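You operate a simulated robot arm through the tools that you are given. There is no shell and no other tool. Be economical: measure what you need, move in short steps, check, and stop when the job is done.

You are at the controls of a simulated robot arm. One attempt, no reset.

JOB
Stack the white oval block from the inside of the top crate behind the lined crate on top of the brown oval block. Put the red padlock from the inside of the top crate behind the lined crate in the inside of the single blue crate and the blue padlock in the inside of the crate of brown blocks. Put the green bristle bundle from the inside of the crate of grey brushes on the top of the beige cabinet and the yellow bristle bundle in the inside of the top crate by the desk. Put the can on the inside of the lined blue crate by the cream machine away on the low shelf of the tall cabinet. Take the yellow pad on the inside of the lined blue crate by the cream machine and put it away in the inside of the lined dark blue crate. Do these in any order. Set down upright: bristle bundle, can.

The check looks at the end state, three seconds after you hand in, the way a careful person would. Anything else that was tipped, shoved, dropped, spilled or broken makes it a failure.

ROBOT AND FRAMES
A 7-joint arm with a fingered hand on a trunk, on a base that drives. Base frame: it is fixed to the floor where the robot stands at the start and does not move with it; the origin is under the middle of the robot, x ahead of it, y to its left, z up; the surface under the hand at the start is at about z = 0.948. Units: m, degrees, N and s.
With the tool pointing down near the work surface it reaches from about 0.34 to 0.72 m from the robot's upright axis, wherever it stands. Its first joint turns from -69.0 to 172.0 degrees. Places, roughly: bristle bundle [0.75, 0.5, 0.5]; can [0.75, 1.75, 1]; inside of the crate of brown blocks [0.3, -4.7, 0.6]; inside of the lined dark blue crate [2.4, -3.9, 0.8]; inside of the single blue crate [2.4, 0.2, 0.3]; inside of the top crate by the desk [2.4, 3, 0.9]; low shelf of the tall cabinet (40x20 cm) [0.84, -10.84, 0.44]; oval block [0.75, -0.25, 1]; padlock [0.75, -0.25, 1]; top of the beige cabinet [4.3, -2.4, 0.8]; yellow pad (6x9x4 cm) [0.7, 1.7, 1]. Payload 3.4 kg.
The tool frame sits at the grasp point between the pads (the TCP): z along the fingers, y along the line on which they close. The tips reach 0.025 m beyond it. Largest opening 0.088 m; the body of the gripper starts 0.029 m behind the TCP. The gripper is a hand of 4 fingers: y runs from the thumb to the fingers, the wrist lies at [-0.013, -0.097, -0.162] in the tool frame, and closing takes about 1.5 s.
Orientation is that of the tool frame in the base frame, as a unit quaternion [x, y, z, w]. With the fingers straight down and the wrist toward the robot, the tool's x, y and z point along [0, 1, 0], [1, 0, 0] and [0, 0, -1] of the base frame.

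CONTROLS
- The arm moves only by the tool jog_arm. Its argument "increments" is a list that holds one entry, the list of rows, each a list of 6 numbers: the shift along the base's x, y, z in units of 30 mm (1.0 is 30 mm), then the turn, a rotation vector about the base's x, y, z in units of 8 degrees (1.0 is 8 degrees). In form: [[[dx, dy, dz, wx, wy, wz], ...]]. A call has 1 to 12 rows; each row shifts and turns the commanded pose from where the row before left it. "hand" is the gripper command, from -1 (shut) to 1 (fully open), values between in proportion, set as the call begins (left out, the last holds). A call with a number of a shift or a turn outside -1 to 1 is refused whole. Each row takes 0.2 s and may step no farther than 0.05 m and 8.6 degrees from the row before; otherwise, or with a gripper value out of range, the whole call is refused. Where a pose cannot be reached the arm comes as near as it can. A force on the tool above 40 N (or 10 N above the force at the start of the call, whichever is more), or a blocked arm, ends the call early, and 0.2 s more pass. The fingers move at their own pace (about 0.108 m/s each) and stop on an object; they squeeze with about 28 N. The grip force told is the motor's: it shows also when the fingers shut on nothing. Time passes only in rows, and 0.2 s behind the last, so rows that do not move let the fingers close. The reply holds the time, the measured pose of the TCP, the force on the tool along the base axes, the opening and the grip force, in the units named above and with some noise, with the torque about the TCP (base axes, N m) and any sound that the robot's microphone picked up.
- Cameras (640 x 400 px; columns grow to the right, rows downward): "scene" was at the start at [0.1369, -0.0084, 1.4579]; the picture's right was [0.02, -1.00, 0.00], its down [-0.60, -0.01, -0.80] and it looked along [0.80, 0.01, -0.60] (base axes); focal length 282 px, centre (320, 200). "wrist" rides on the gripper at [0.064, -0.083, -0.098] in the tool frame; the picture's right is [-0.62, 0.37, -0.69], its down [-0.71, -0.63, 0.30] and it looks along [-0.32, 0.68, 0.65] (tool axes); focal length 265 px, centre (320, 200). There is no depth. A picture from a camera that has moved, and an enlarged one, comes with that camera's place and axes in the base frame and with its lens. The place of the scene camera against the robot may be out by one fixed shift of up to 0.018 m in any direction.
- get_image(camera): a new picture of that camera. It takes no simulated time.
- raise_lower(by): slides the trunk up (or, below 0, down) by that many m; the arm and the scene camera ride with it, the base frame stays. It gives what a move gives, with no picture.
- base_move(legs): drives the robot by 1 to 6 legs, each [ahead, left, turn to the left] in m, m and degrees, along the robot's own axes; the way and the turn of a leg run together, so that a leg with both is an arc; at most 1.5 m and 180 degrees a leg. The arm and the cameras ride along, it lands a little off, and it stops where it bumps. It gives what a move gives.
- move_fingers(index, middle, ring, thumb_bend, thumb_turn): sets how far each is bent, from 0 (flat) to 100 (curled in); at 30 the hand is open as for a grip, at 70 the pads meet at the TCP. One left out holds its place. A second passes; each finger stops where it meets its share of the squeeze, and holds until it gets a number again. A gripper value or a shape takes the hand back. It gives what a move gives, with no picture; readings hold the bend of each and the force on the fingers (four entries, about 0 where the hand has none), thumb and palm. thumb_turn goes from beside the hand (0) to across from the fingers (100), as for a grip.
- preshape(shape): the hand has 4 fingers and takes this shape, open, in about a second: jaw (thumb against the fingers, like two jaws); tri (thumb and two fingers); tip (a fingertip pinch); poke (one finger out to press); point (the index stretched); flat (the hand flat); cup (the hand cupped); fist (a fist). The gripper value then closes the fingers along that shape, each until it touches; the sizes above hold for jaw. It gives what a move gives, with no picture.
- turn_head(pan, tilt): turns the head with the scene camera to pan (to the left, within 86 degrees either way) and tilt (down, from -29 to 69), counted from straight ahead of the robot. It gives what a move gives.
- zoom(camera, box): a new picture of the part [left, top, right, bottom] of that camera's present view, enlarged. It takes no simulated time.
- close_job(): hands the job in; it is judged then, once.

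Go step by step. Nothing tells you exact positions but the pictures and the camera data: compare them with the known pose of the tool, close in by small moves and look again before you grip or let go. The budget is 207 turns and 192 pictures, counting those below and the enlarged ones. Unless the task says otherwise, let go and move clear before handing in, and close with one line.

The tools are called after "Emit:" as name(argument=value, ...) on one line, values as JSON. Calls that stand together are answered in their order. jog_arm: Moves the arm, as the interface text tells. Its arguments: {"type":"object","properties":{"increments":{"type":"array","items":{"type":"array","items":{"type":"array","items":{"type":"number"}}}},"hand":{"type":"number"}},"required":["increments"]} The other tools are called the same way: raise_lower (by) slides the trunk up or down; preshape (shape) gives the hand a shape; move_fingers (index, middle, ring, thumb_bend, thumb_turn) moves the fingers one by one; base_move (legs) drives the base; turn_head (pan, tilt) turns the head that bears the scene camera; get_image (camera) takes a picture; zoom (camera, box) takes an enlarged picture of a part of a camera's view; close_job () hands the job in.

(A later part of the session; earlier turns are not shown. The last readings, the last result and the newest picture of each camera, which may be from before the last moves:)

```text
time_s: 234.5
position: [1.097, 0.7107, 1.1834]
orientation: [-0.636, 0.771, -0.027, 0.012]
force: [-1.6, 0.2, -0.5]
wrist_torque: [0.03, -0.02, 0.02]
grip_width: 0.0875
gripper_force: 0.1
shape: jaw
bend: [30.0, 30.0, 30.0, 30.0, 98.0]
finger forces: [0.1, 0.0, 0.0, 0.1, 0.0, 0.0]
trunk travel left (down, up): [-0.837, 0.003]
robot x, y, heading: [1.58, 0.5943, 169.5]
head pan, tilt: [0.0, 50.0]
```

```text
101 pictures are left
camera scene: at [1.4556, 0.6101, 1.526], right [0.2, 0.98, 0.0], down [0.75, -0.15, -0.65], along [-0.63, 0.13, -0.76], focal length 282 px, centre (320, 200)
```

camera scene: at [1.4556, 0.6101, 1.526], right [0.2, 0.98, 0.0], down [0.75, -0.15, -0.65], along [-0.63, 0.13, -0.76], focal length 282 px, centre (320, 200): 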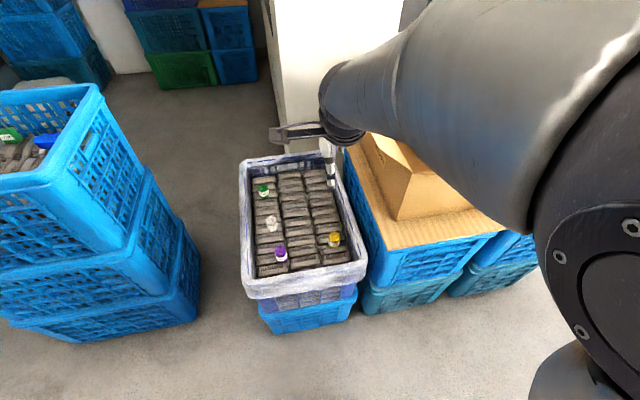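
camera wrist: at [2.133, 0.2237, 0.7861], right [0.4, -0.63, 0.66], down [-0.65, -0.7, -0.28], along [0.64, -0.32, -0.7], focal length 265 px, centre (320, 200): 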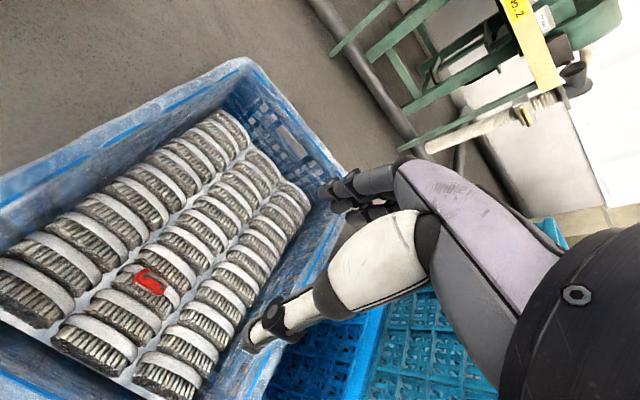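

From here the yellow bundle (≈(0.91,0.776,0.63)) is reachable; green (≈(0.61,0.53)) must be taken from the other side later. Straighten and approach.

Emit:
base_move(legs=[[0, 0, 10.5], [0.13, 0.0, 0]])

Emit:
jog_arm(increments=[[[-0.8, 0.8, 0, 0, 0, 0], [-0.8, 0.9, 0, 0, 0, 0], [-0.6, 0.9, 0, 0, 0, 0], [0, 0.9, 0, 0, 0, 0], [0, 0, 0, 0, 0, 0]]])

Emit:
get_image(camera="wrist")

Emit:
get_image(camera="scene")

```text
time_s: 236.5
position: [0.9589, 0.6197, 1.1836]
orientation: [-0.705, 0.709, -0.025, 0.015]
force: [0.7, 0.2, -0.7]
wrist_torque: [0.04, 0.0, 0.03]
grip_width: 0.0876
gripper_force: 0.0
shape: jaw
bend: [30.0, 30.0, 30.0, 30.0, 98.0]
finger forces: [0.0, 0.0, 0.0, 0.0, 0.0, 0.0]
trunk travel left (down, up): [-0.837, 0.003]
robot x, y, heading: [1.4553, 0.5923, 179.7]
head pan, tilt: [0.0, 50.0]
```

```text
time_s: 237.7
position: [0.8904, 0.7254, 1.183]
orientation: [-0.704, 0.71, -0.025, 0.016]
force: [-0.3, -0.5, 0.1]
wrist_torque: [0.0, -0.02, 0.01]
grip_width: 0.0875
gripper_force: 0.1
shape: jaw
bend: [30.0, 30.0, 30.0, 30.0, 98.0]
finger forces: [0.0, 0.0, 0.0, 0.0, 0.0, 0.1]
trunk travel left (down, up): [-0.837, 0.003]
robot x, y, heading: [1.4539, 0.5936, 179.9]
head pan, tilt: [0.0, 50.0]
```

```text
100 pictures are left
camera wrist: at [0.9679, 0.6618, 1.2874], right [-0.4, 0.63, 0.66], down [0.65, 0.71, -0.28], along [-0.64, 0.32, -0.7], focal length 265 px, centre (320, 200)
```

wrist: 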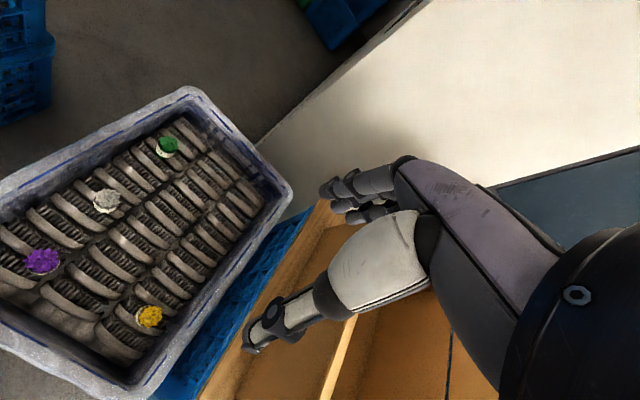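

```text
99 pictures are left
camera scene: at [1.3271, 0.5853, 1.5257], right [0.0, 1.0, 0.0], down [0.77, 0.0, -0.64], along [-0.64, 0.0, -0.77], focal length 282 px, centre (320, 200)
```

scene: 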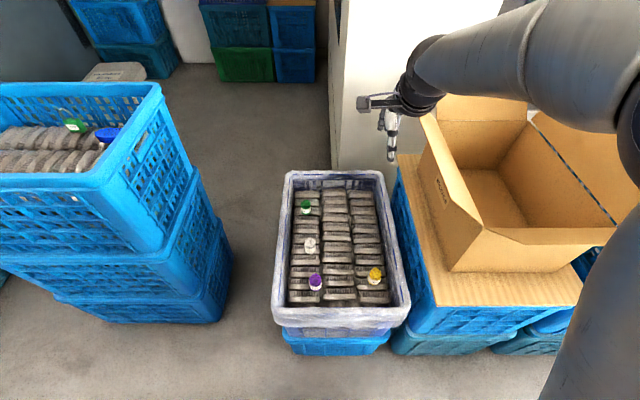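

The cardboard box would be hit by my elbow if I lower here. I'll approach diagonally (heading 135°) so the forearm stays clear of the box.

Emit:
jog_arm(increments=[[[0.6, -0.9, 0, 0, 0, 0], [0.8, -0.9, 0, 0, 0, 0], [0.8, -0.9, 0, 0, 0, 0], [0.8, -0.9, 0, 0, 0, 0], [0, 0, 0, 0, 0, 0]]])

Emit:
base_move(legs=[[0, 0.234, 0], [0.095, 0, 0], [0, 0, -45]])

Emit:
get_image(camera="scene")

Emit:
get_image(camera="wrist")

```text
time_s: 238.9
position: [0.9789, 0.6175, 1.1796]
orientation: [-0.704, 0.709, -0.025, 0.018]
force: [-0.2, -0.8, 0.2]
wrist_torque: [0.04, -0.02, 0.02]
grip_width: 0.0881
gripper_force: 0.1
shape: jaw
bend: [30.0, 30.0, 30.0, 30.0, 98.0]
finger forces: [0.0, 0.0, 0.1, 0.0, 0.1, 0.1]
trunk travel left (down, up): [-0.837, 0.003]
robot x, y, heading: [1.4557, 0.5956, 179.8]
head pan, tilt: [0.0, 50.0]
```

```text
time_s: 243.4
position: [1.0358, 0.7128, 1.1782]
orientation: [-0.382, 0.923, -0.033, 0.006]
force: [-0.7, 0.1, -0.5]
wrist_torque: [-0.02, -0.02, 0.03]
grip_width: 0.0877
gripper_force: 0.0
shape: jaw
bend: [30.0, 30.0, 30.0, 30.0, 98.0]
finger forces: [0.0, 0.0, 0.0, 0.0, 0.0, 0.0]
trunk travel left (down, up): [-0.837, 0.003]
robot x, y, heading: [1.3531, 0.3632, 135.1]
head pan, tilt: [0.0, 50.0]
```

```text
98 pictures are left
camera scene: at [1.2771, 0.4562, 1.5303], right [0.83, 0.56, 0.0], down [0.41, -0.6, -0.69], along [-0.38, 0.57, -0.73], focal length 282 px, centre (320, 200)
```

scene: 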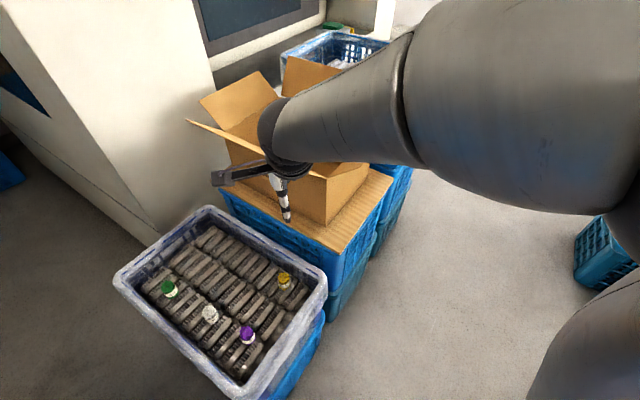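

```text
97 pictures are left
camera wrist: at [1.0452, 0.6146, 1.2838], right [0.15, 0.74, 0.66], down [0.96, 0.04, -0.27], along [-0.23, 0.67, -0.7], focal length 265 px, centre (320, 200)
```

wrist: 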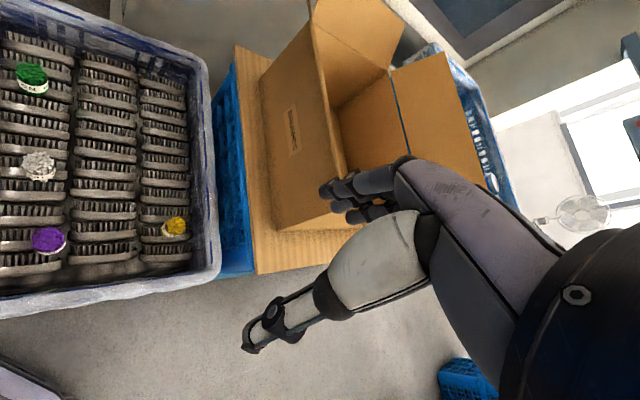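

Yellow confirmed at (0.914,0.778). Move over it and lower.

Emit:
jog_arm(increments=[[[-0.8, 0.43, 0, 0, 0, 0], [-0.8, 0.43, 0, 0, 0, 0], [-0.8, 0.43, 0, 0, 0, 0], [-0.8, 0.43, 0, 0, 0, 0], [-0.87, 0.45, 0, 0, 0, 0], [0, 0, 0, 0, 0, 0]]])

Emit:
raise_lower(by=-0.38)

Emit:
get_image(camera="wrist")

Emit:
get_image(camera="scene")

```text
time_s: 244.8
position: [0.915, 0.7789, 1.1789]
orientation: [-0.382, 0.924, -0.034, 0.006]
force: [-0.4, -0.2, 0.1]
wrist_torque: [0.03, -0.02, -0.02]
grip_width: 0.0879
gripper_force: 0.1
shape: jaw
bend: [30.0, 30.0, 30.0, 30.0, 98.0]
finger forces: [0.0, 0.0, 0.1, 0.0, 0.1, 0.0]
trunk travel left (down, up): [-0.837, 0.003]
robot x, y, heading: [1.3558, 0.3618, 135.0]
head pan, tilt: [0.0, 50.0]
```

```text
time_s: 248.4
position: [0.9144, 0.7791, 0.7987]
orientation: [-0.381, 0.924, -0.033, 0.006]
force: [-0.1, -0.3, 0.1]
wrist_torque: [-0.01, 0.0, -0.01]
grip_width: 0.0877
gripper_force: 0.1
shape: jaw
bend: [30.0, 30.0, 30.0, 30.0, 98.0]
finger forces: [0.1, 0.0, 0.1, 0.0, 0.0, 0.0]
trunk travel left (down, up): [-0.457, 0.383]
robot x, y, heading: [1.3585, 0.3657, 134.9]
head pan, tilt: [0.0, 50.0]
```

```text
96 pictures are left
camera wrist: at [0.924, 0.6807, 0.9035], right [0.15, 0.74, 0.66], down [0.96, 0.04, -0.27], along [-0.23, 0.67, -0.7], focal length 265 px, centre (320, 200)
```

wrist: 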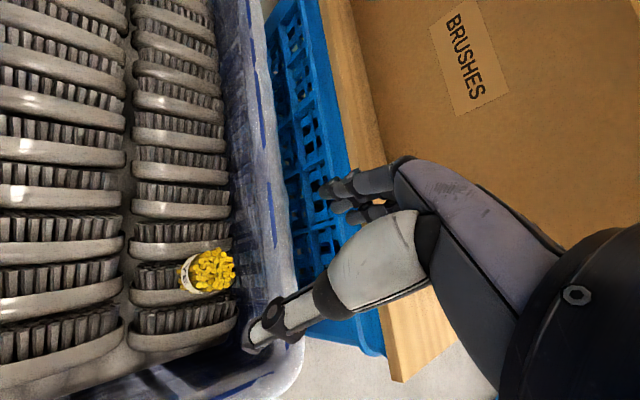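

```text
95 pictures are left
camera scene: at [1.2671, 0.4442, 1.1458], right [0.71, 0.71, 0.0], down [0.54, -0.54, -0.64], along [-0.46, 0.45, -0.77], focal length 282 px, centre (320, 200)
```

scene: 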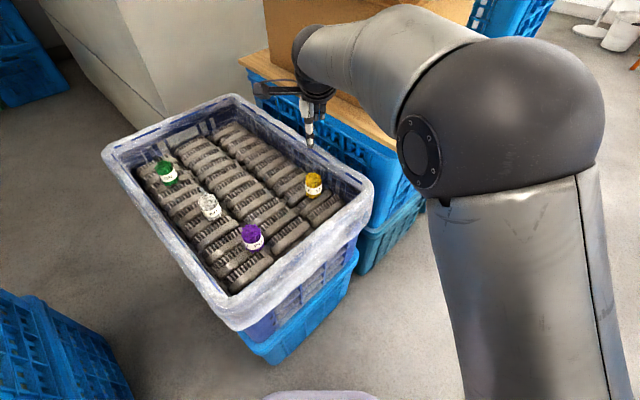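

Emit:
jog_arm(increments=[[[0, -0.2, 0, 0, 0, 0], [0, 0, 0, 0, 0, 0], [0, 0, 0, 0, 0, 0], [0, 0, 0, 0, 0, 0]]], hand=0.45)

Emit:
raise_lower(by=-0.09)

Emit:
get_image(camera="wrist")

Emit:
zoom(camera="scene", box=[230, 60, 430, 220])

```text
time_s: 249.4
position: [0.9154, 0.7732, 0.7968]
orientation: [-0.381, 0.924, -0.033, 0.007]
force: [-0.1, 0.7, 0.6]
wrist_torque: [0.02, 0.01, -0.05]
grip_width: 0.0643
gripper_force: 0.1
shape: jaw
bend: [27.0, 36.0, 33.0, 56.0, 99.0]
finger forces: [0.0, 0.1, 0.0, 0.1, 0.0, 0.0]
trunk travel left (down, up): [-0.457, 0.383]
robot x, y, heading: [1.3584, 0.3633, 135.2]
head pan, tilt: [0.0, 50.0]
```

```text
time_s: 250.7
position: [0.9142, 0.7732, 0.7069]
orientation: [-0.381, 0.924, -0.033, 0.006]
force: [0.0, 0.0, -0.1]
wrist_torque: [-0.04, 0.01, 0.01]
grip_width: 0.0642
gripper_force: 0.0
shape: jaw
bend: [27.0, 36.0, 33.0, 56.0, 99.0]
finger forces: [0.1, 0.0, 0.0, 0.0, 0.0, 0.0]
trunk travel left (down, up): [-0.367, 0.473]
robot x, y, heading: [1.3559, 0.3667, 135.1]
head pan, tilt: [0.0, 50.0]
```

```text
94 pictures are left
camera wrist: at [0.9241, 0.6748, 0.813], right [0.15, 0.74, 0.66], down [0.96, 0.04, -0.27], along [-0.23, 0.67, -0.7], focal length 265 px, centre (320, 200)
```

wrist: 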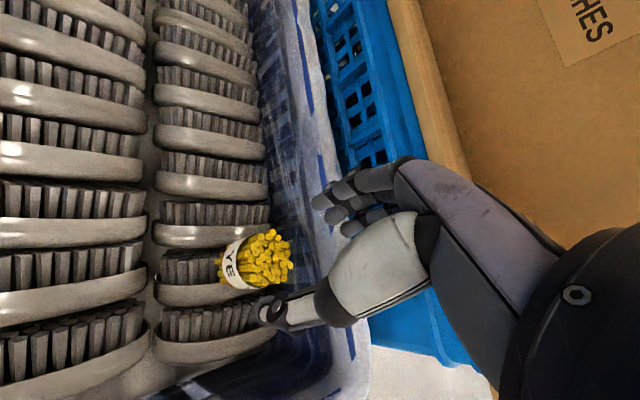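

```text
2.50 times, centred on (330, 140) of scene
camera zoom: at [1.2672, 0.4441, 1.0557], right [0.71, 0.71, 0.0], down [0.54, -0.54, -0.64], along [-0.46, 0.45, -0.77], focal length 704 px, centre (295, 350)
```

zoom: 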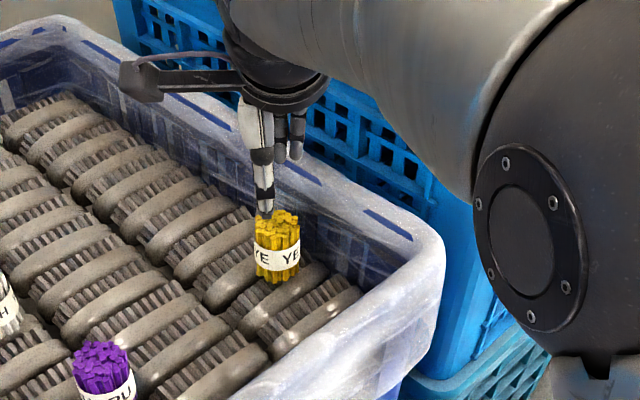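

Emit:
jog_arm(increments=[[[0.27, -0.37, 0, 0, 0, 0], [0, 0, -0.4, 0, 0, 0], [0, 0, -0.6, 0, 0, 0], [0, 0, -0.6, 0, 0, 0], [0, 0, -0.4, 0, 0, 0], [0, 0, 0, 0, 0, 0]]])

Emit:
get_image(camera="wrist")

Emit:
zoom(camera="scene", box=[230, 60, 430, 220])

```text
time_s: 251.9
position: [0.9199, 0.7646, 0.6632]
orientation: [-0.382, 0.924, -0.016, -0.006]
force: [-1.2, 0.9, 23.6]
wrist_torque: [0.64, 0.38, 0.0]
grip_width: 0.0622
gripper_force: 0.0
shape: jaw
bend: [27.0, 34.0, 33.0, 56.0, 99.0]
finger forces: [0.1, 22.4, 0.0, 0.0, 0.0, 0.1]
trunk travel left (down, up): [-0.367, 0.473]
robot x, y, heading: [1.3568, 0.3682, 135.3]
head pan, tilt: [0.0, 50.0]
stopped in row 6: the force on the tool passed its limit at 45 N (the readings are from after the stop); the commanded pose is now the measured one
```

```text
92 pictures are left
camera wrist: at [0.9327, 0.6648, 0.7669], right [0.18, 0.72, 0.67], down [0.95, 0.05, -0.3], along [-0.25, 0.69, -0.68], focal length 265 px, centre (320, 200)
```

wrist: 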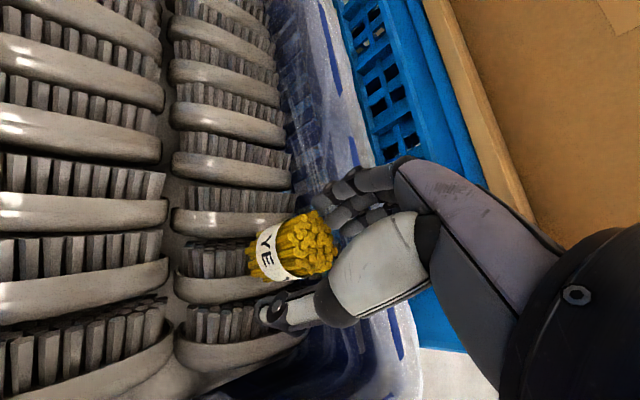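

```text
2.50 times, centred on (330, 140) of scene
camera zoom: at [1.2693, 0.4423, 1.0563], right [0.71, 0.71, 0.0], down [0.54, -0.54, -0.65], along [-0.46, 0.46, -0.76], focal length 704 px, centre (295, 350)
```

zoom: 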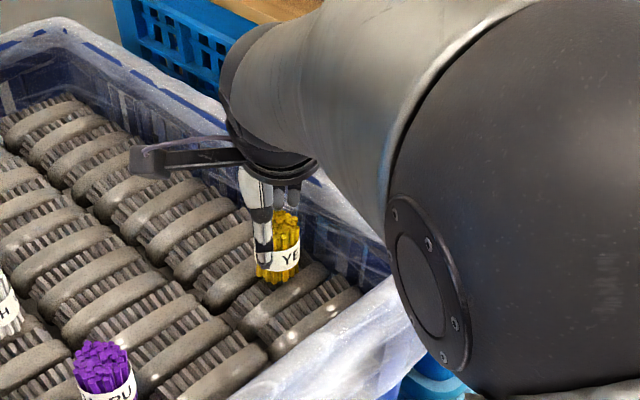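

Emit:
jog_arm(increments=[[[0, 0, 0.15, 0, 0, 0], [0, 0, 0, 0, 0, 0], [0, 0, 0, 0, 0, 0]]])

Emit:
jog_arm(increments=[[[0, 0, 0, 0, 0, 0], [0, 0, 0, 0, 0, 0], [0, 0, 0, 0, 0, 0], [0, 0, 0, 0, 0, 0], [0, 0, 0, 0, 0, 0], [0, 0, 0, 0, 0, 0], [0, 0, 0, 0, 0, 0]]], hand=-1)

Emit:
get_image(camera="wrist")

```text
time_s: 252.8
position: [0.9194, 0.7648, 0.6647]
orientation: [-0.382, 0.924, -0.019, -0.002]
force: [-0.9, 1.8, 22.9]
wrist_torque: [0.71, 0.38, -0.02]
grip_width: 0.062
gripper_force: 0.0
shape: jaw
bend: [27.0, 34.0, 33.0, 56.0, 99.0]
finger forces: [0.2, 22.3, 0.0, 0.0, 0.1, 0.0]
trunk travel left (down, up): [-0.367, 0.473]
robot x, y, heading: [1.3585, 0.3684, 135.0]
head pan, tilt: [0.0, 50.0]
```

```text
time_s: 254.3
position: [0.9192, 0.7634, 0.6634]
orientation: [-0.382, 0.924, -0.022, -0.001]
force: [-3.0, 1.8, 11.8]
wrist_torque: [0.26, 0.04, 0.07]
grip_width: 0.0064
gripper_force: 28.0
shape: jaw
bend: [75.0, 77.0, 46.0, 47.0, 100.0]
finger forces: [0.1, 9.4, 6.8, 0.0, 0.0, 0.1]
trunk travel left (down, up): [-0.367, 0.473]
robot x, y, heading: [1.3591, 0.3607, 135.2]
head pan, tilt: [0.0, 50.0]
```

```text
90 pictures are left
camera wrist: at [0.9319, 0.6645, 0.7662], right [0.17, 0.73, 0.67], down [0.96, 0.05, -0.29], along [-0.24, 0.68, -0.69], focal length 265 px, centre (320, 200)
```

wrist: 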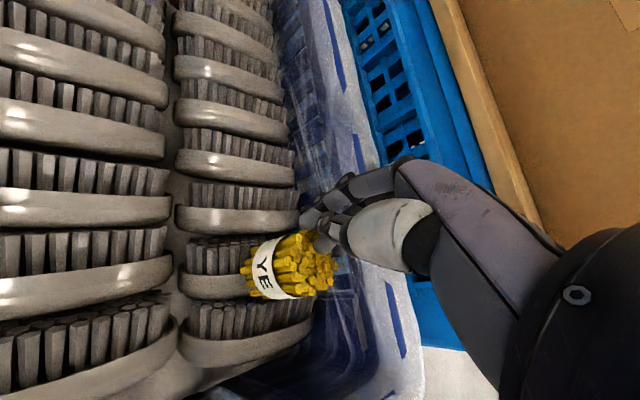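

The pinch closed just above/beside the bundle: it is lower than I assumed (top ≈0.633). Raise, open and re-look.

Emit:
raise_lower(by=0.06)

Emit:
jog_arm(increments=[[[0, 0, 0, 0, 0, 0], [0, 0, 0, 0, 0, 0], [0, 0, 0, 0, 0, 0], [0, 0, 0, 0, 0, 0], [0, 0, 0, 0, 0, 0]]], hand=1)

Emit:
get_image(camera="wrist")

Emit:
zoom(camera="scene", box=[230, 60, 430, 220])

```text
time_s: 255.3
position: [0.9195, 0.765, 0.7206]
orientation: [-0.383, 0.924, -0.023, -0.001]
force: [0.0, -0.5, -0.3]
wrist_torque: [0.02, 0.01, 0.0]
grip_width: 0.0056
gripper_force: 27.9
shape: jaw
bend: [75.0, 57.0, 53.0, 72.0, 100.0]
finger forces: [0.1, 0.0, 0.0, 0.0, 0.1, 0.1]
trunk travel left (down, up): [-0.427, 0.413]
robot x, y, heading: [1.358, 0.3621, 135.0]
head pan, tilt: [0.0, 50.0]
```

```text
time_s: 256.6
position: [0.919, 0.7651, 0.7231]
orientation: [-0.382, 0.924, -0.023, -0.001]
force: [0.1, 0.4, 0.2]
wrist_torque: [-0.01, 0.02, -0.01]
grip_width: 0.0873
gripper_force: 0.0
shape: jaw
bend: [30.0, 30.0, 30.0, 30.0, 98.0]
finger forces: [0.1, 0.0, 0.1, 0.0, 0.0, 0.0]
trunk travel left (down, up): [-0.427, 0.413]
robot x, y, heading: [1.3541, 0.3643, 135.3]
head pan, tilt: [0.0, 50.0]
```

```text
89 pictures are left
camera wrist: at [0.9313, 0.6652, 0.8257], right [0.17, 0.73, 0.66], down [0.96, 0.05, -0.29], along [-0.24, 0.68, -0.69], focal length 265 px, centre (320, 200)
```

wrist: 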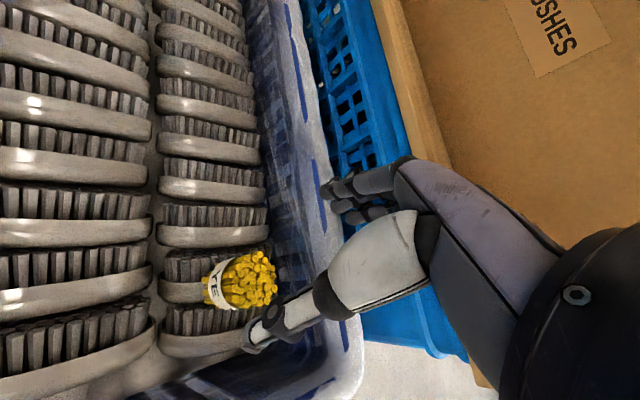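

```text
2.50 times, centred on (330, 140) of scene
camera zoom: at [1.2671, 0.4442, 1.1157], right [0.71, 0.71, 0.0], down [0.54, -0.54, -0.64], along [-0.46, 0.45, -0.77], focal length 704 px, centre (295, 350)
```

zoom: 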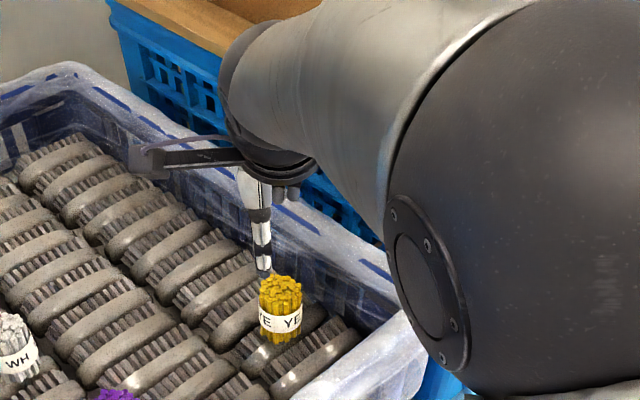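

Bundle still upright at ≈(0.931,0.757), top ≈0.645. Re-centre with full opening and descend.

Emit:
jog_arm(increments=[[[0.6, -0.5, 0, 0, 0, 0], [0, 0, -0.7, 0, 0, 0], [0, 0, -0.7, 0, 0, 0], [0, 0, -0.6, 0, 0, 0], [0, 0, 0, 0, 0, 0]]])

Emit:
get_image(camera="wrist")

Emit:
zoom(camera="scene", box=[230, 60, 430, 220])

```text
time_s: 257.8
position: [0.9394, 0.7634, 0.6764]
orientation: [-0.366, 0.93, -0.029, -0.028]
force: [0.4, -0.6, 1.3]
wrist_torque: [-0.02, 0.0, -0.03]
grip_width: 0.0876
gripper_force: 0.1
shape: jaw
bend: [30.0, 30.0, 30.0, 30.0, 98.0]
finger forces: [0.0, 0.0, 0.0, 0.1, 0.1, 0.0]
trunk travel left (down, up): [-0.427, 0.413]
robot x, y, heading: [1.3567, 0.3623, 135.1]
head pan, tilt: [0.0, 50.0]
```

```text
87 pictures are left
camera wrist: at [0.9519, 0.6664, 0.7834], right [0.22, 0.74, 0.63], down [0.94, 0.0, -0.33], along [-0.25, 0.67, -0.7], focal length 265 px, centre (320, 200)
```

wrist: 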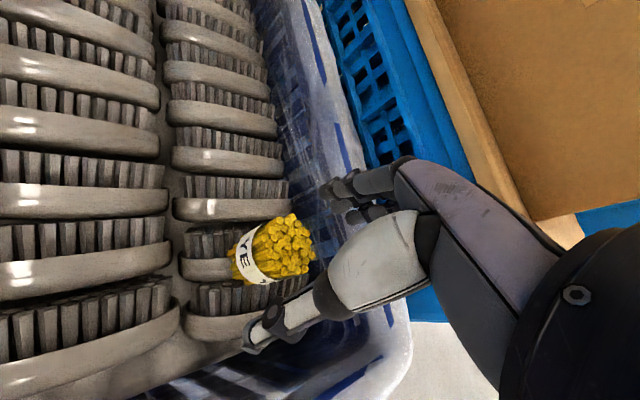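

```text
2.50 times, centred on (330, 140) of scene
camera zoom: at [1.2671, 0.4443, 1.1157], right [0.71, 0.71, 0.0], down [0.54, -0.54, -0.64], along [-0.46, 0.45, -0.77], focal length 704 px, centre (295, 350)
```

zoom: 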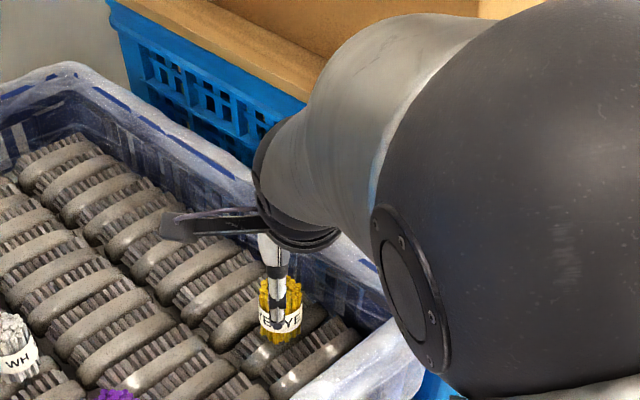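

The arm droops at low relative height when close in; I'll raise the arm relative to the trunk, level it, and use the trunk for descending.

Emit:
jog_arm(increments=[[[0, 0, 0.5, 0, 0, 0], [0, 0, 0.7, 0.27, -0.11, 0], [0, -0.15, 0.7, 0.26, -0.11, 0], [0, -0.2, 0.3, 0, 0, 0], [0, 0, 0, 0, 0, 0]]])

Emit:
get_image(camera="wrist")

```text
time_s: 258.9
position: [0.9411, 0.7542, 0.7376]
orientation: [-0.367, 0.93, -0.004, 0.005]
force: [0.7, -0.2, 0.3]
wrist_torque: [0.0, 0.03, 0.02]
grip_width: 0.0876
gripper_force: 0.1
shape: jaw
bend: [30.0, 30.0, 30.0, 30.0, 98.0]
finger forces: [0.0, 0.0, 0.0, 0.1, 0.0, 0.0]
trunk travel left (down, up): [-0.427, 0.413]
robot x, y, heading: [1.3584, 0.3631, 134.9]
head pan, tilt: [0.0, 50.0]
```

```text
85 pictures are left
camera wrist: at [0.9504, 0.6493, 0.8369], right [0.19, 0.69, 0.69], down [0.96, 0.03, -0.29], along [-0.22, 0.72, -0.66], focal length 265 px, centre (320, 200)
```

wrist: 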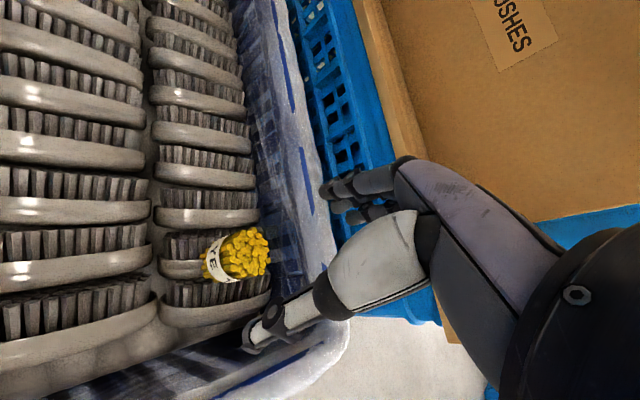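

Emit:
raise_lower(by=-0.08)

Emit:
get_image(camera="wrist")

Emit:
raise_lower(by=-0.035)

Emit:
get_image(camera="wrist")

```text
time_s: 260.1
position: [0.9398, 0.7519, 0.6576]
orientation: [-0.37, 0.929, -0.004, 0.003]
force: [0.0, 0.0, -0.5]
wrist_torque: [-0.02, 0.01, -0.01]
grip_width: 0.0876
gripper_force: 0.1
shape: jaw
bend: [30.0, 30.0, 30.0, 30.0, 98.0]
finger forces: [0.1, 0.1, 0.0, 0.0, 0.0, 0.0]
trunk travel left (down, up): [-0.347, 0.493]
robot x, y, heading: [1.3556, 0.3651, 135.4]
head pan, tilt: [0.0, 50.0]
```

```text
84 pictures are left
camera wrist: at [0.9495, 0.6455, 0.7581], right [0.19, 0.7, 0.69], down [0.95, 0.03, -0.3], along [-0.23, 0.72, -0.66], focal length 265 px, centre (320, 200)
```

wrist: 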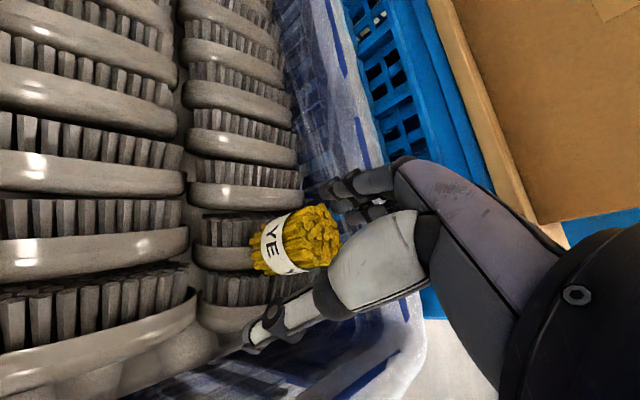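

```text
time_s: 260.9
position: [0.9399, 0.7506, 0.6235]
orientation: [-0.369, 0.929, -0.002, 0.004]
force: [0.7, 0.6, 0.2]
wrist_torque: [0.0, -0.02, 0.0]
grip_width: 0.0877
gripper_force: 0.0
shape: jaw
bend: [30.0, 30.0, 30.0, 30.0, 98.0]
finger forces: [0.1, 0.1, 0.1, 0.1, 0.1, 0.0]
trunk travel left (down, up): [-0.312, 0.528]
robot x, y, heading: [1.358, 0.3677, 135.3]
head pan, tilt: [0.0, 50.0]
```

```text
83 pictures are left
camera wrist: at [0.9496, 0.6462, 0.7229], right [0.19, 0.7, 0.69], down [0.95, 0.03, -0.3], along [-0.23, 0.72, -0.66], focal length 265 px, centre (320, 200)
```

wrist: 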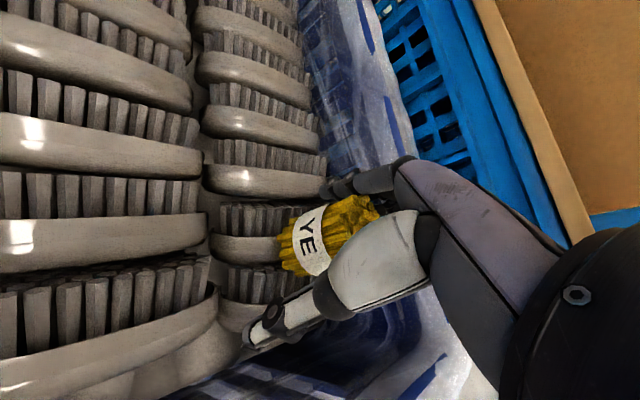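

No contact and the bundle is between thumb and fingers. Close.

Emit:
jog_arm(increments=[[[0, 0, 0, 0, 0, 0], [0, 0, 0, 0, 0, 0], [0, 0, 0, 0, 0, 0], [0, 0, 0, 0, 0, 0], [0, 0, 0, 0, 0, 0], [0, 0, 0, 0, 0, 0], [0, 0, 0, 0, 0, 0]]], hand=-1)

Emit:
raise_lower(by=0.1)

Emit:
get_image(camera="wrist")

```text
time_s: 262.5
position: [0.9395, 0.7511, 0.6227]
orientation: [-0.37, 0.929, -0.003, 0.004]
force: [0.2, 0.8, 0.8]
wrist_torque: [0.01, 0.02, 0.02]
grip_width: 0.0287
gripper_force: 27.6
shape: jaw
bend: [73.0, 51.0, 54.0, 73.0, 100.0]
finger forces: [13.0, 7.3, 4.1, 0.0, 23.5, 0.0]
trunk travel left (down, up): [-0.312, 0.528]
robot x, y, heading: [1.3592, 0.3665, 135.1]
head pan, tilt: [0.0, 50.0]
```

```text
time_s: 263.8
position: [0.9403, 0.7504, 0.7225]
orientation: [-0.37, 0.929, -0.004, 0.005]
force: [-0.6, 0.0, -1.4]
wrist_torque: [-0.01, 0.01, 0.0]
grip_width: 0.0289
gripper_force: 27.1
shape: jaw
bend: [73.0, 51.0, 54.0, 73.0, 100.0]
finger forces: [13.1, 7.3, 4.1, 0.0, 23.5, 0.1]
trunk travel left (down, up): [-0.412, 0.428]
robot x, y, heading: [1.3567, 0.3647, 134.9]
head pan, tilt: [0.0, 50.0]
```

```text
82 pictures are left
camera wrist: at [0.9495, 0.6466, 0.8222], right [0.19, 0.7, 0.69], down [0.95, 0.03, -0.29], along [-0.23, 0.72, -0.66], focal length 265 px, centre (320, 200)
```

wrist: 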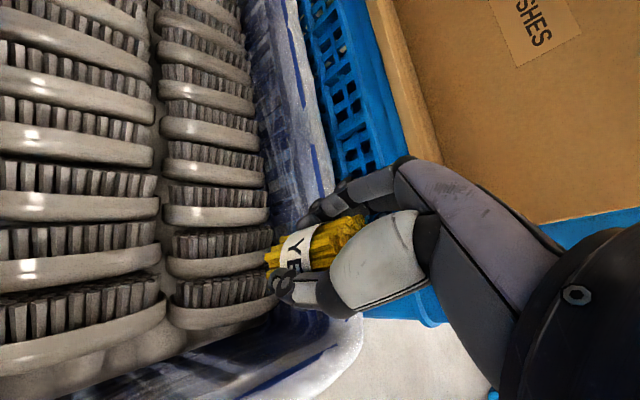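

Yellow held upright. Raise, retract and drive up the aisle toward the desk stack.

Emit:
raise_lower(by=0.4)

Emit:
jog_arm(increments=[[[0, 0, 0.7, 0, 0, 0], [0, 0, 0.7, 0, 0, 0], [0.3, -0.3, 0.5, 0, 0, 0], [0.5, -0.5, 0, 0, 0, 0], [0.5, -0.5, 0, 0, 0, 0], [0.5, -0.5, 0, 0, 0, 0], [0, 0, 0, 0, 0, 0]]])

Emit:
base_move(legs=[[-0.16, -0.15, 0], [0, 0, -45]])

Emit:
turn_head(pan=-10, tilt=20)

Emit:
get_image(camera="scene")

```text
time_s: 267.7
position: [0.9402, 0.7512, 1.1226]
orientation: [-0.368, 0.93, -0.004, 0.004]
force: [-0.1, -0.5, -0.4]
wrist_torque: [0.03, -0.04, -0.03]
grip_width: 0.029
gripper_force: 28.0
shape: jaw
bend: [73.0, 51.0, 54.0, 73.0, 100.0]
finger forces: [13.0, 7.3, 4.1, 0.1, 23.5, 0.1]
trunk travel left (down, up): [-0.812, 0.028]
robot x, y, heading: [1.3587, 0.3654, 135.0]
head pan, tilt: [0.0, 50.0]
```

```text
time_s: 269.3
position: [0.9911, 0.6862, 1.1634]
orientation: [-0.383, 0.923, 0.003, 0.036]
force: [-0.4, -0.4, -1.0]
wrist_torque: [0.04, 0.0, 0.01]
grip_width: 0.0287
gripper_force: 28.0
shape: jaw
bend: [73.0, 52.0, 55.0, 73.0, 100.0]
finger forces: [13.0, 7.2, 4.2, 0.0, 23.5, 0.0]
trunk travel left (down, up): [-0.812, 0.028]
robot x, y, heading: [1.3574, 0.366, 135.0]
head pan, tilt: [0.0, 50.0]
```

```text
time_s: 273.0
position: [1.5506, 0.8448, 1.1636]
orientation: [0.005, 0.999, -0.013, 0.031]
force: [0.0, 0.2, -0.4]
wrist_torque: [0.02, 0.02, -0.03]
grip_width: 0.0286
gripper_force: 28.4
shape: jaw
bend: [73.0, 52.0, 55.0, 73.0, 100.0]
finger forces: [13.1, 7.2, 4.2, 0.0, 23.3, 0.1]
trunk travel left (down, up): [-0.812, 0.028]
robot x, y, heading: [1.5752, 0.3609, 89.8]
head pan, tilt: [0.0, 50.0]
```

```text
time_s: 274.0
position: [1.5491, 0.8441, 1.1621]
orientation: [0.004, 0.999, -0.012, 0.03]
force: [-0.1, 0.4, -0.7]
wrist_torque: [0.02, -0.01, 0.02]
grip_width: 0.0286
gripper_force: 27.8
shape: jaw
bend: [73.0, 52.0, 55.0, 73.0, 100.0]
finger forces: [13.1, 7.1, 4.2, 0.1, 23.4, 0.1]
trunk travel left (down, up): [-0.812, 0.028]
robot x, y, heading: [1.5804, 0.3562, 89.7]
head pan, tilt: [-10.0, 20.0]
```

```text
81 pictures are left
camera scene: at [1.5943, 0.4897, 1.5462], right [0.98, -0.18, 0.0], down [-0.06, -0.34, -0.94], along [0.17, 0.92, -0.34], focal length 282 px, centre (320, 200)
```

scene: 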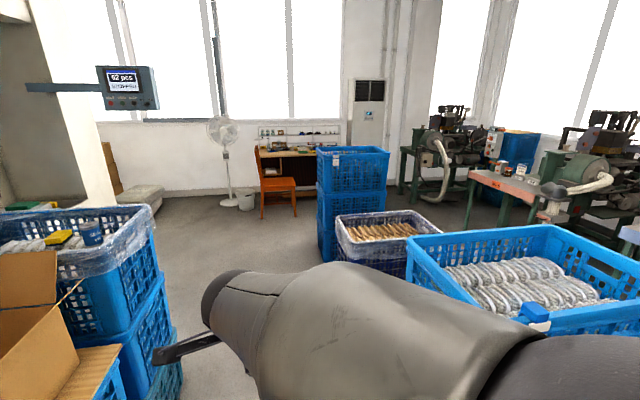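

The way is clear; I also see the can and yellow pad in the left lined crate. Drive on to y≈2.9 and turn to face the desk stack.

Emit:
base_move(legs=[[1.3, 0.05, 0.3], [1.2, 0, 0]])

Emit:
turn_head(pan=-75, tilt=40)

Emit:
get_image(camera="scene")

```text
time_s: 286.0
position: [1.5765, 3.3014, 1.162]
orientation: [0.021, 0.999, -0.014, 0.03]
force: [-0.5, -0.3, -1.1]
wrist_torque: [0.01, 0.03, 0.01]
grip_width: 0.0285
gripper_force: 27.9
shape: jaw
bend: [73.0, 52.0, 55.0, 73.0, 100.0]
finger forces: [13.1, 7.2, 4.3, 0.1, 23.4, 0.0]
trunk travel left (down, up): [-0.812, 0.028]
robot x, y, heading: [1.5903, 2.8151, 87.9]
head pan, tilt: [-10.0, 20.0]
```

```text
time_s: 287.4
position: [1.5782, 3.3005, 1.1616]
orientation: [0.021, 0.999, -0.014, 0.03]
force: [-0.3, -0.4, -0.9]
wrist_torque: [-0.02, 0.03, -0.02]
grip_width: 0.0286
gripper_force: 27.9
shape: jaw
bend: [73.0, 52.0, 55.0, 73.0, 100.0]
finger forces: [13.0, 7.2, 4.3, 0.0, 23.5, 0.0]
trunk travel left (down, up): [-0.812, 0.028]
robot x, y, heading: [1.5868, 2.8129, 87.7]
head pan, tilt: [-75.0, 40.0]
```

```text
80 pictures are left
camera scene: at [1.6713, 2.8883, 1.5192], right [0.38, -0.92, 0.0], down [-0.56, -0.23, -0.8], along [0.74, 0.3, -0.6], focal length 282 px, centre (320, 200)
```

scene: 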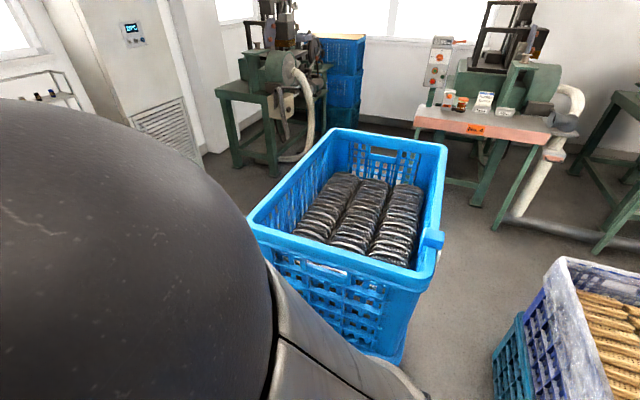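

Emit:
raise_lower(by=0.026)

Emit:
base_move(legs=[[0.2, 0.12, 0], [0, 0, -87.8]])

Emit:
jog_arm(increments=[[[0, 0, 0.6, 0, 0, 0], [0, 0, 0.6, 0, 0, 0], [0, 0, 0, 0, 0, 0]]])

Emit:
turn_head(pan=0, tilt=45)

Emit:
get_image(camera="scene")

Emit:
get_image(camera="wrist")

```text
time_s: 288.1
position: [1.5781, 3.3022, 1.1881]
orientation: [0.021, 0.999, -0.014, 0.029]
force: [-0.4, -0.4, 0.1]
wrist_torque: [-0.01, -0.01, -0.01]
grip_width: 0.0286
gripper_force: 28.1
shape: jaw
bend: [73.0, 52.0, 55.0, 73.0, 100.0]
finger forces: [13.1, 7.3, 4.3, 0.0, 23.4, 0.0]
trunk travel left (down, up): [-0.838, 0.002]
robot x, y, heading: [1.5927, 2.8166, 87.9]
head pan, tilt: [-75.0, 40.0]
```

```text
time_s: 293.6
position: [1.9609, 3.043, 1.189]
orientation: [0.712, 0.702, -0.031, 0.009]
force: [0.9, -0.6, -0.6]
wrist_torque: [-0.02, -0.06, -0.01]
grip_width: 0.0282
gripper_force: 28.5
shape: jaw
bend: [73.0, 52.0, 55.0, 74.0, 100.0]
finger forces: [13.2, 7.1, 4.2, 0.1, 23.0, 0.0]
trunk travel left (down, up): [-0.838, 0.002]
robot x, y, heading: [1.4748, 3.0184, -0.6]
head pan, tilt: [-75.0, 40.0]
```

```text
time_s: 294.4
position: [1.9595, 3.0457, 1.2259]
orientation: [0.712, 0.702, -0.03, 0.01]
force: [1.0, -0.2, -0.8]
wrist_torque: [0.01, -0.03, -0.01]
grip_width: 0.0282
gripper_force: 27.4
shape: jaw
bend: [73.0, 52.0, 55.0, 74.0, 100.0]
finger forces: [13.2, 7.1, 4.3, 0.1, 23.1, 0.0]
trunk travel left (down, up): [-0.838, 0.002]
robot x, y, heading: [1.4747, 3.019, -0.5]
head pan, tilt: [-75.0, 40.0]
```

```text
time_s: 295.9
position: [1.9596, 3.045, 1.2216]
orientation: [0.712, 0.702, -0.034, 0.007]
force: [-0.6, 0.2, -0.8]
wrist_torque: [-0.01, -0.03, 0.01]
grip_width: 0.0282
gripper_force: 28.7
shape: jaw
bend: [73.0, 52.0, 55.0, 74.0, 100.0]
finger forces: [13.3, 7.1, 4.3, 0.0, 22.9, 0.1]
trunk travel left (down, up): [-0.838, 0.002]
robot x, y, heading: [1.4745, 3.0201, -0.7]
head pan, tilt: [0.0, 45.0]
```

```text
79 pictures are left
camera scene: at [1.604, 2.987, 1.535], right [-0.26, -0.97, 0.0], down [-0.67, 0.18, -0.72], along [0.69, -0.18, -0.7], focal length 282 px, centre (320, 200)
```

scene: 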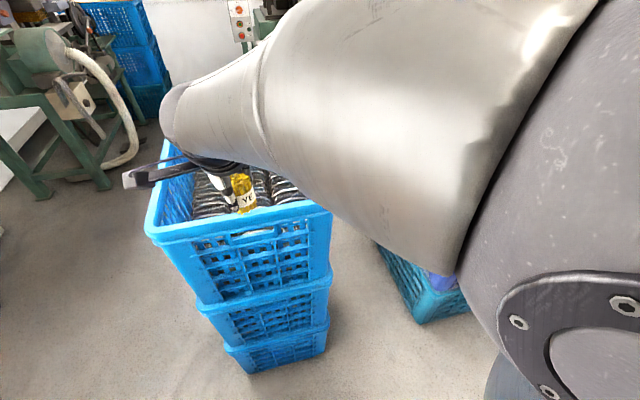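

```text
78 pictures are left
camera wrist: at [1.8816, 3.1151, 1.3203], right [0.39, -0.58, 0.71], down [-0.65, -0.72, -0.24], along [0.65, -0.37, -0.66], focal length 265 px, centre (320, 200)
```

wrist: 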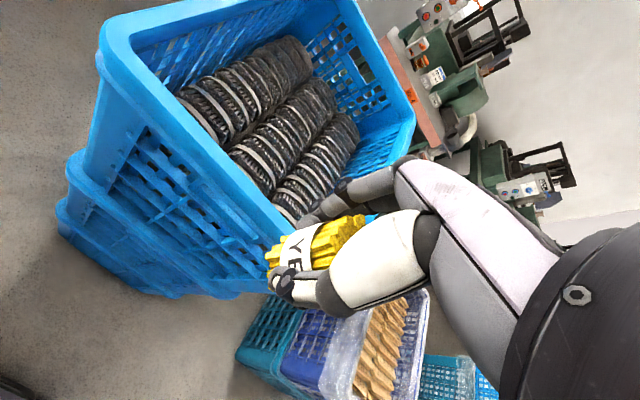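

Crate near face x≈2.05. Drive ahead 0.2, extend, level the tool.

Emit:
base_move(legs=[[0.2, 0, 0.6]])

Emit:
jog_arm(increments=[[[0.8, 0, 0, 0.2, -0.14, 0], [0.9, 0, 0, 0.21, -0.13, 0], [0.9, 0, 0, 0, 0, 0], [0.9, 0, 0, 0, 0, 0], [0.5, 0, 0, 0, 0, 0], [0, 0, 0, 0, 0, 0]]])

Emit:
raise_lower(by=-0.15)

Emit:
get_image(camera="scene")

Emit:
get_image(camera="wrist")

```text
time_s: 297.4
position: [2.1543, 3.0483, 1.2224]
orientation: [0.707, 0.706, -0.033, 0.005]
force: [-0.3, 0.2, -0.4]
wrist_torque: [0.0, 0.01, 0.02]
grip_width: 0.0285
gripper_force: 28.2
shape: jaw
bend: [73.0, 52.0, 55.0, 74.0, 100.0]
finger forces: [13.3, 7.1, 4.3, 0.0, 23.0, 0.0]
trunk travel left (down, up): [-0.838, 0.002]
robot x, y, heading: [1.6722, 3.0167, 0.1]
head pan, tilt: [0.0, 45.0]
```

```text
time_s: 298.9
position: [2.2749, 3.0515, 1.2209]
orientation: [0.708, 0.706, 0.0, -0.001]
force: [0.6, 0.4, -1.0]
wrist_torque: [0.01, 0.01, -0.01]
grip_width: 0.0281
gripper_force: 27.6
shape: jaw
bend: [73.0, 52.0, 55.0, 74.0, 100.0]
finger forces: [13.1, 7.2, 4.5, 0.0, 23.1, 0.0]
trunk travel left (down, up): [-0.838, 0.002]
robot x, y, heading: [1.6727, 3.0152, 0.2]
head pan, tilt: [0.0, 45.0]
```

```text
time_s: 300.6
position: [2.276, 3.0504, 1.0715]
orientation: [0.709, 0.705, 0.001, -0.002]
force: [-0.3, 0.8, -0.5]
wrist_torque: [-0.02, 0.02, -0.01]
grip_width: 0.0282
gripper_force: 27.5
shape: jaw
bend: [73.0, 52.0, 55.0, 74.0, 100.0]
finger forces: [13.2, 7.1, 4.5, 0.0, 23.0, 0.0]
trunk travel left (down, up): [-0.688, 0.152]
robot x, y, heading: [1.6722, 3.0137, 0.1]
head pan, tilt: [0.0, 45.0]
```

```text
77 pictures are left
camera scene: at [1.8012, 3.008, 1.3837], right [0.0, -1.0, 0.0], down [-0.71, 0.0, -0.71], along [0.71, 0.0, -0.71], focal length 282 px, centre (320, 200)
```

scene: 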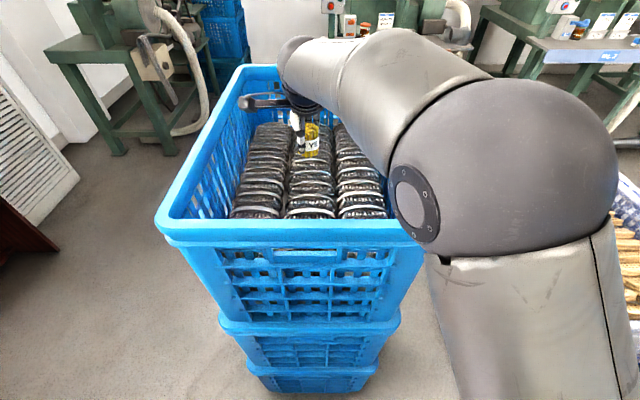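

```text
76 pictures are left
camera wrist: at [2.1929, 3.115, 1.1706], right [0.37, -0.62, 0.69], down [-0.63, -0.71, -0.3], along [0.68, -0.33, -0.66], focal length 265 px, centre (320, 200)
```

wrist: 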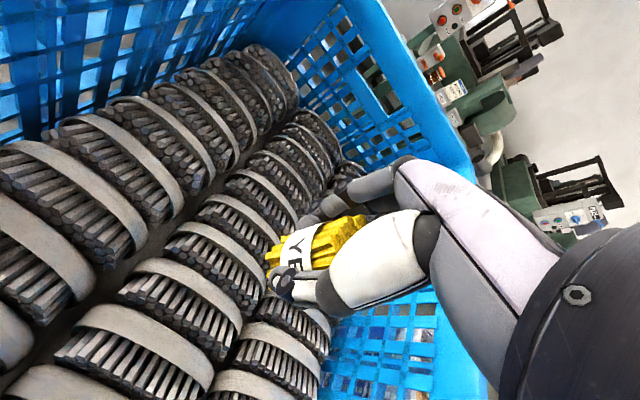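

Emit:
raise_lower(by=-0.05)

Emit:
jog_arm(increments=[[[0, 0, -0.1, 0, 0, 0], [0, 0, -0.15, 0, 0, 0], [0, 0, -0.15, 0, 0, 0], [0, 0, -0.15, 0, 0, 0], [0, 0, -0.15, 0, 0, 0], [0, 0, 0, 0, 0, 0]]])

Emit:
zoom(camera="scene", box=[230, 80, 390, 200])

Emit:
get_image(camera="wrist")

```text
time_s: 301.5
position: [2.2753, 3.0521, 1.022]
orientation: [0.708, 0.706, 0.0, -0.001]
force: [-0.2, 0.5, -0.9]
wrist_torque: [0.0, -0.01, -0.02]
grip_width: 0.0281
gripper_force: 27.9
shape: jaw
bend: [73.0, 52.0, 55.0, 74.0, 100.0]
finger forces: [13.1, 7.1, 4.5, 0.0, 23.2, 0.0]
trunk travel left (down, up): [-0.638, 0.202]
robot x, y, heading: [1.6692, 3.0186, -0.0]
head pan, tilt: [0.0, 45.0]
```

```text
time_s: 302.9
position: [2.2746, 3.0518, 0.9997]
orientation: [0.709, 0.705, 0.0, -0.002]
force: [0.0, 0.2, 0.0]
wrist_torque: [0.03, -0.01, 0.01]
grip_width: 0.0282
gripper_force: 28.6
shape: jaw
bend: [73.0, 52.0, 55.0, 74.0, 100.0]
finger forces: [13.1, 7.1, 4.5, 0.0, 23.0, 0.1]
trunk travel left (down, up): [-0.638, 0.202]
robot x, y, heading: [1.672, 3.0171, 0.2]
head pan, tilt: [0.0, 45.0]
```

```text
3.33 times, centred on (310, 140) of scene
camera zoom: at [1.8013, 3.0079, 1.3336], right [0.0, -1.0, 0.0], down [-0.71, 0.0, -0.71], along [0.71, 0.0, -0.71], focal length 939 px, centre (353, 400)
```

zoom: 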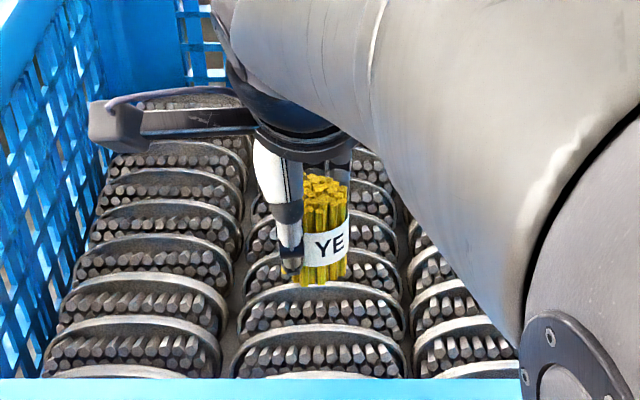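

```text
74 pictures are left
camera wrist: at [2.1926, 3.1163, 1.0998], right [0.37, -0.62, 0.69], down [-0.63, -0.71, -0.3], along [0.68, -0.33, -0.66], focal length 265 px, centre (320, 200)
```

wrist: 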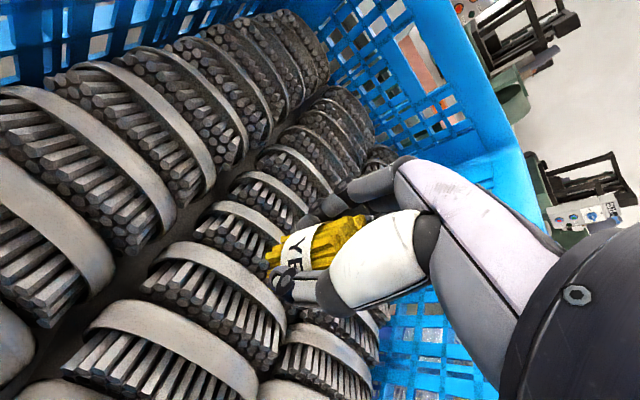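

Emit:
jog_arm(increments=[[[0, 0, -0.15, 0, 0, 0], [0, 0, -0.15, 0, 0, 0], [0, 0, -0.12, 0, 0, 0], [0, 0, -0.12, 0, 0, 0], [0, 0, -0.12, 0, 0, 0], [0, 0, -0.12, 0, 0, 0], [0, 0, 0, 0, 0, 0]]])

Emit:
zoom(camera="scene", box=[230, 80, 390, 200])

```text
time_s: 304.5
position: [2.2763, 3.0495, 0.9767]
orientation: [0.709, 0.706, 0.001, -0.001]
force: [-0.6, -0.4, -0.2]
wrist_torque: [-0.01, 0.01, 0.02]
grip_width: 0.0284
gripper_force: 28.2
shape: jaw
bend: [73.0, 52.0, 55.0, 74.0, 100.0]
finger forces: [13.3, 7.0, 4.6, 0.0, 23.0, 0.1]
trunk travel left (down, up): [-0.638, 0.202]
robot x, y, heading: [1.674, 3.0202, 0.0]
head pan, tilt: [0.0, 45.0]
```

```text
3.33 times, centred on (310, 140) of scene
camera zoom: at [1.8013, 3.008, 1.3336], right [0.0, -1.0, 0.0], down [-0.71, 0.0, -0.71], along [0.71, 0.0, -0.71], focal length 939 px, centre (353, 400)
```

zoom: 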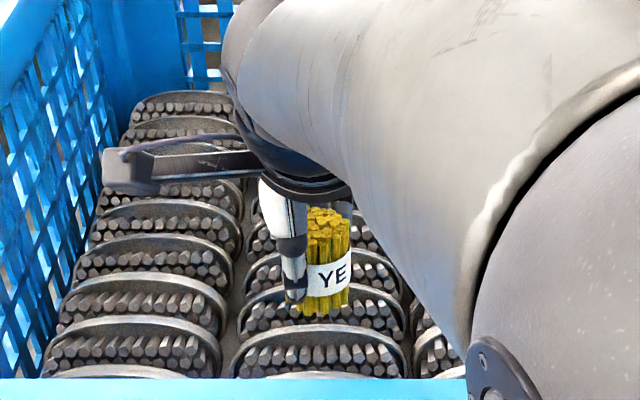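

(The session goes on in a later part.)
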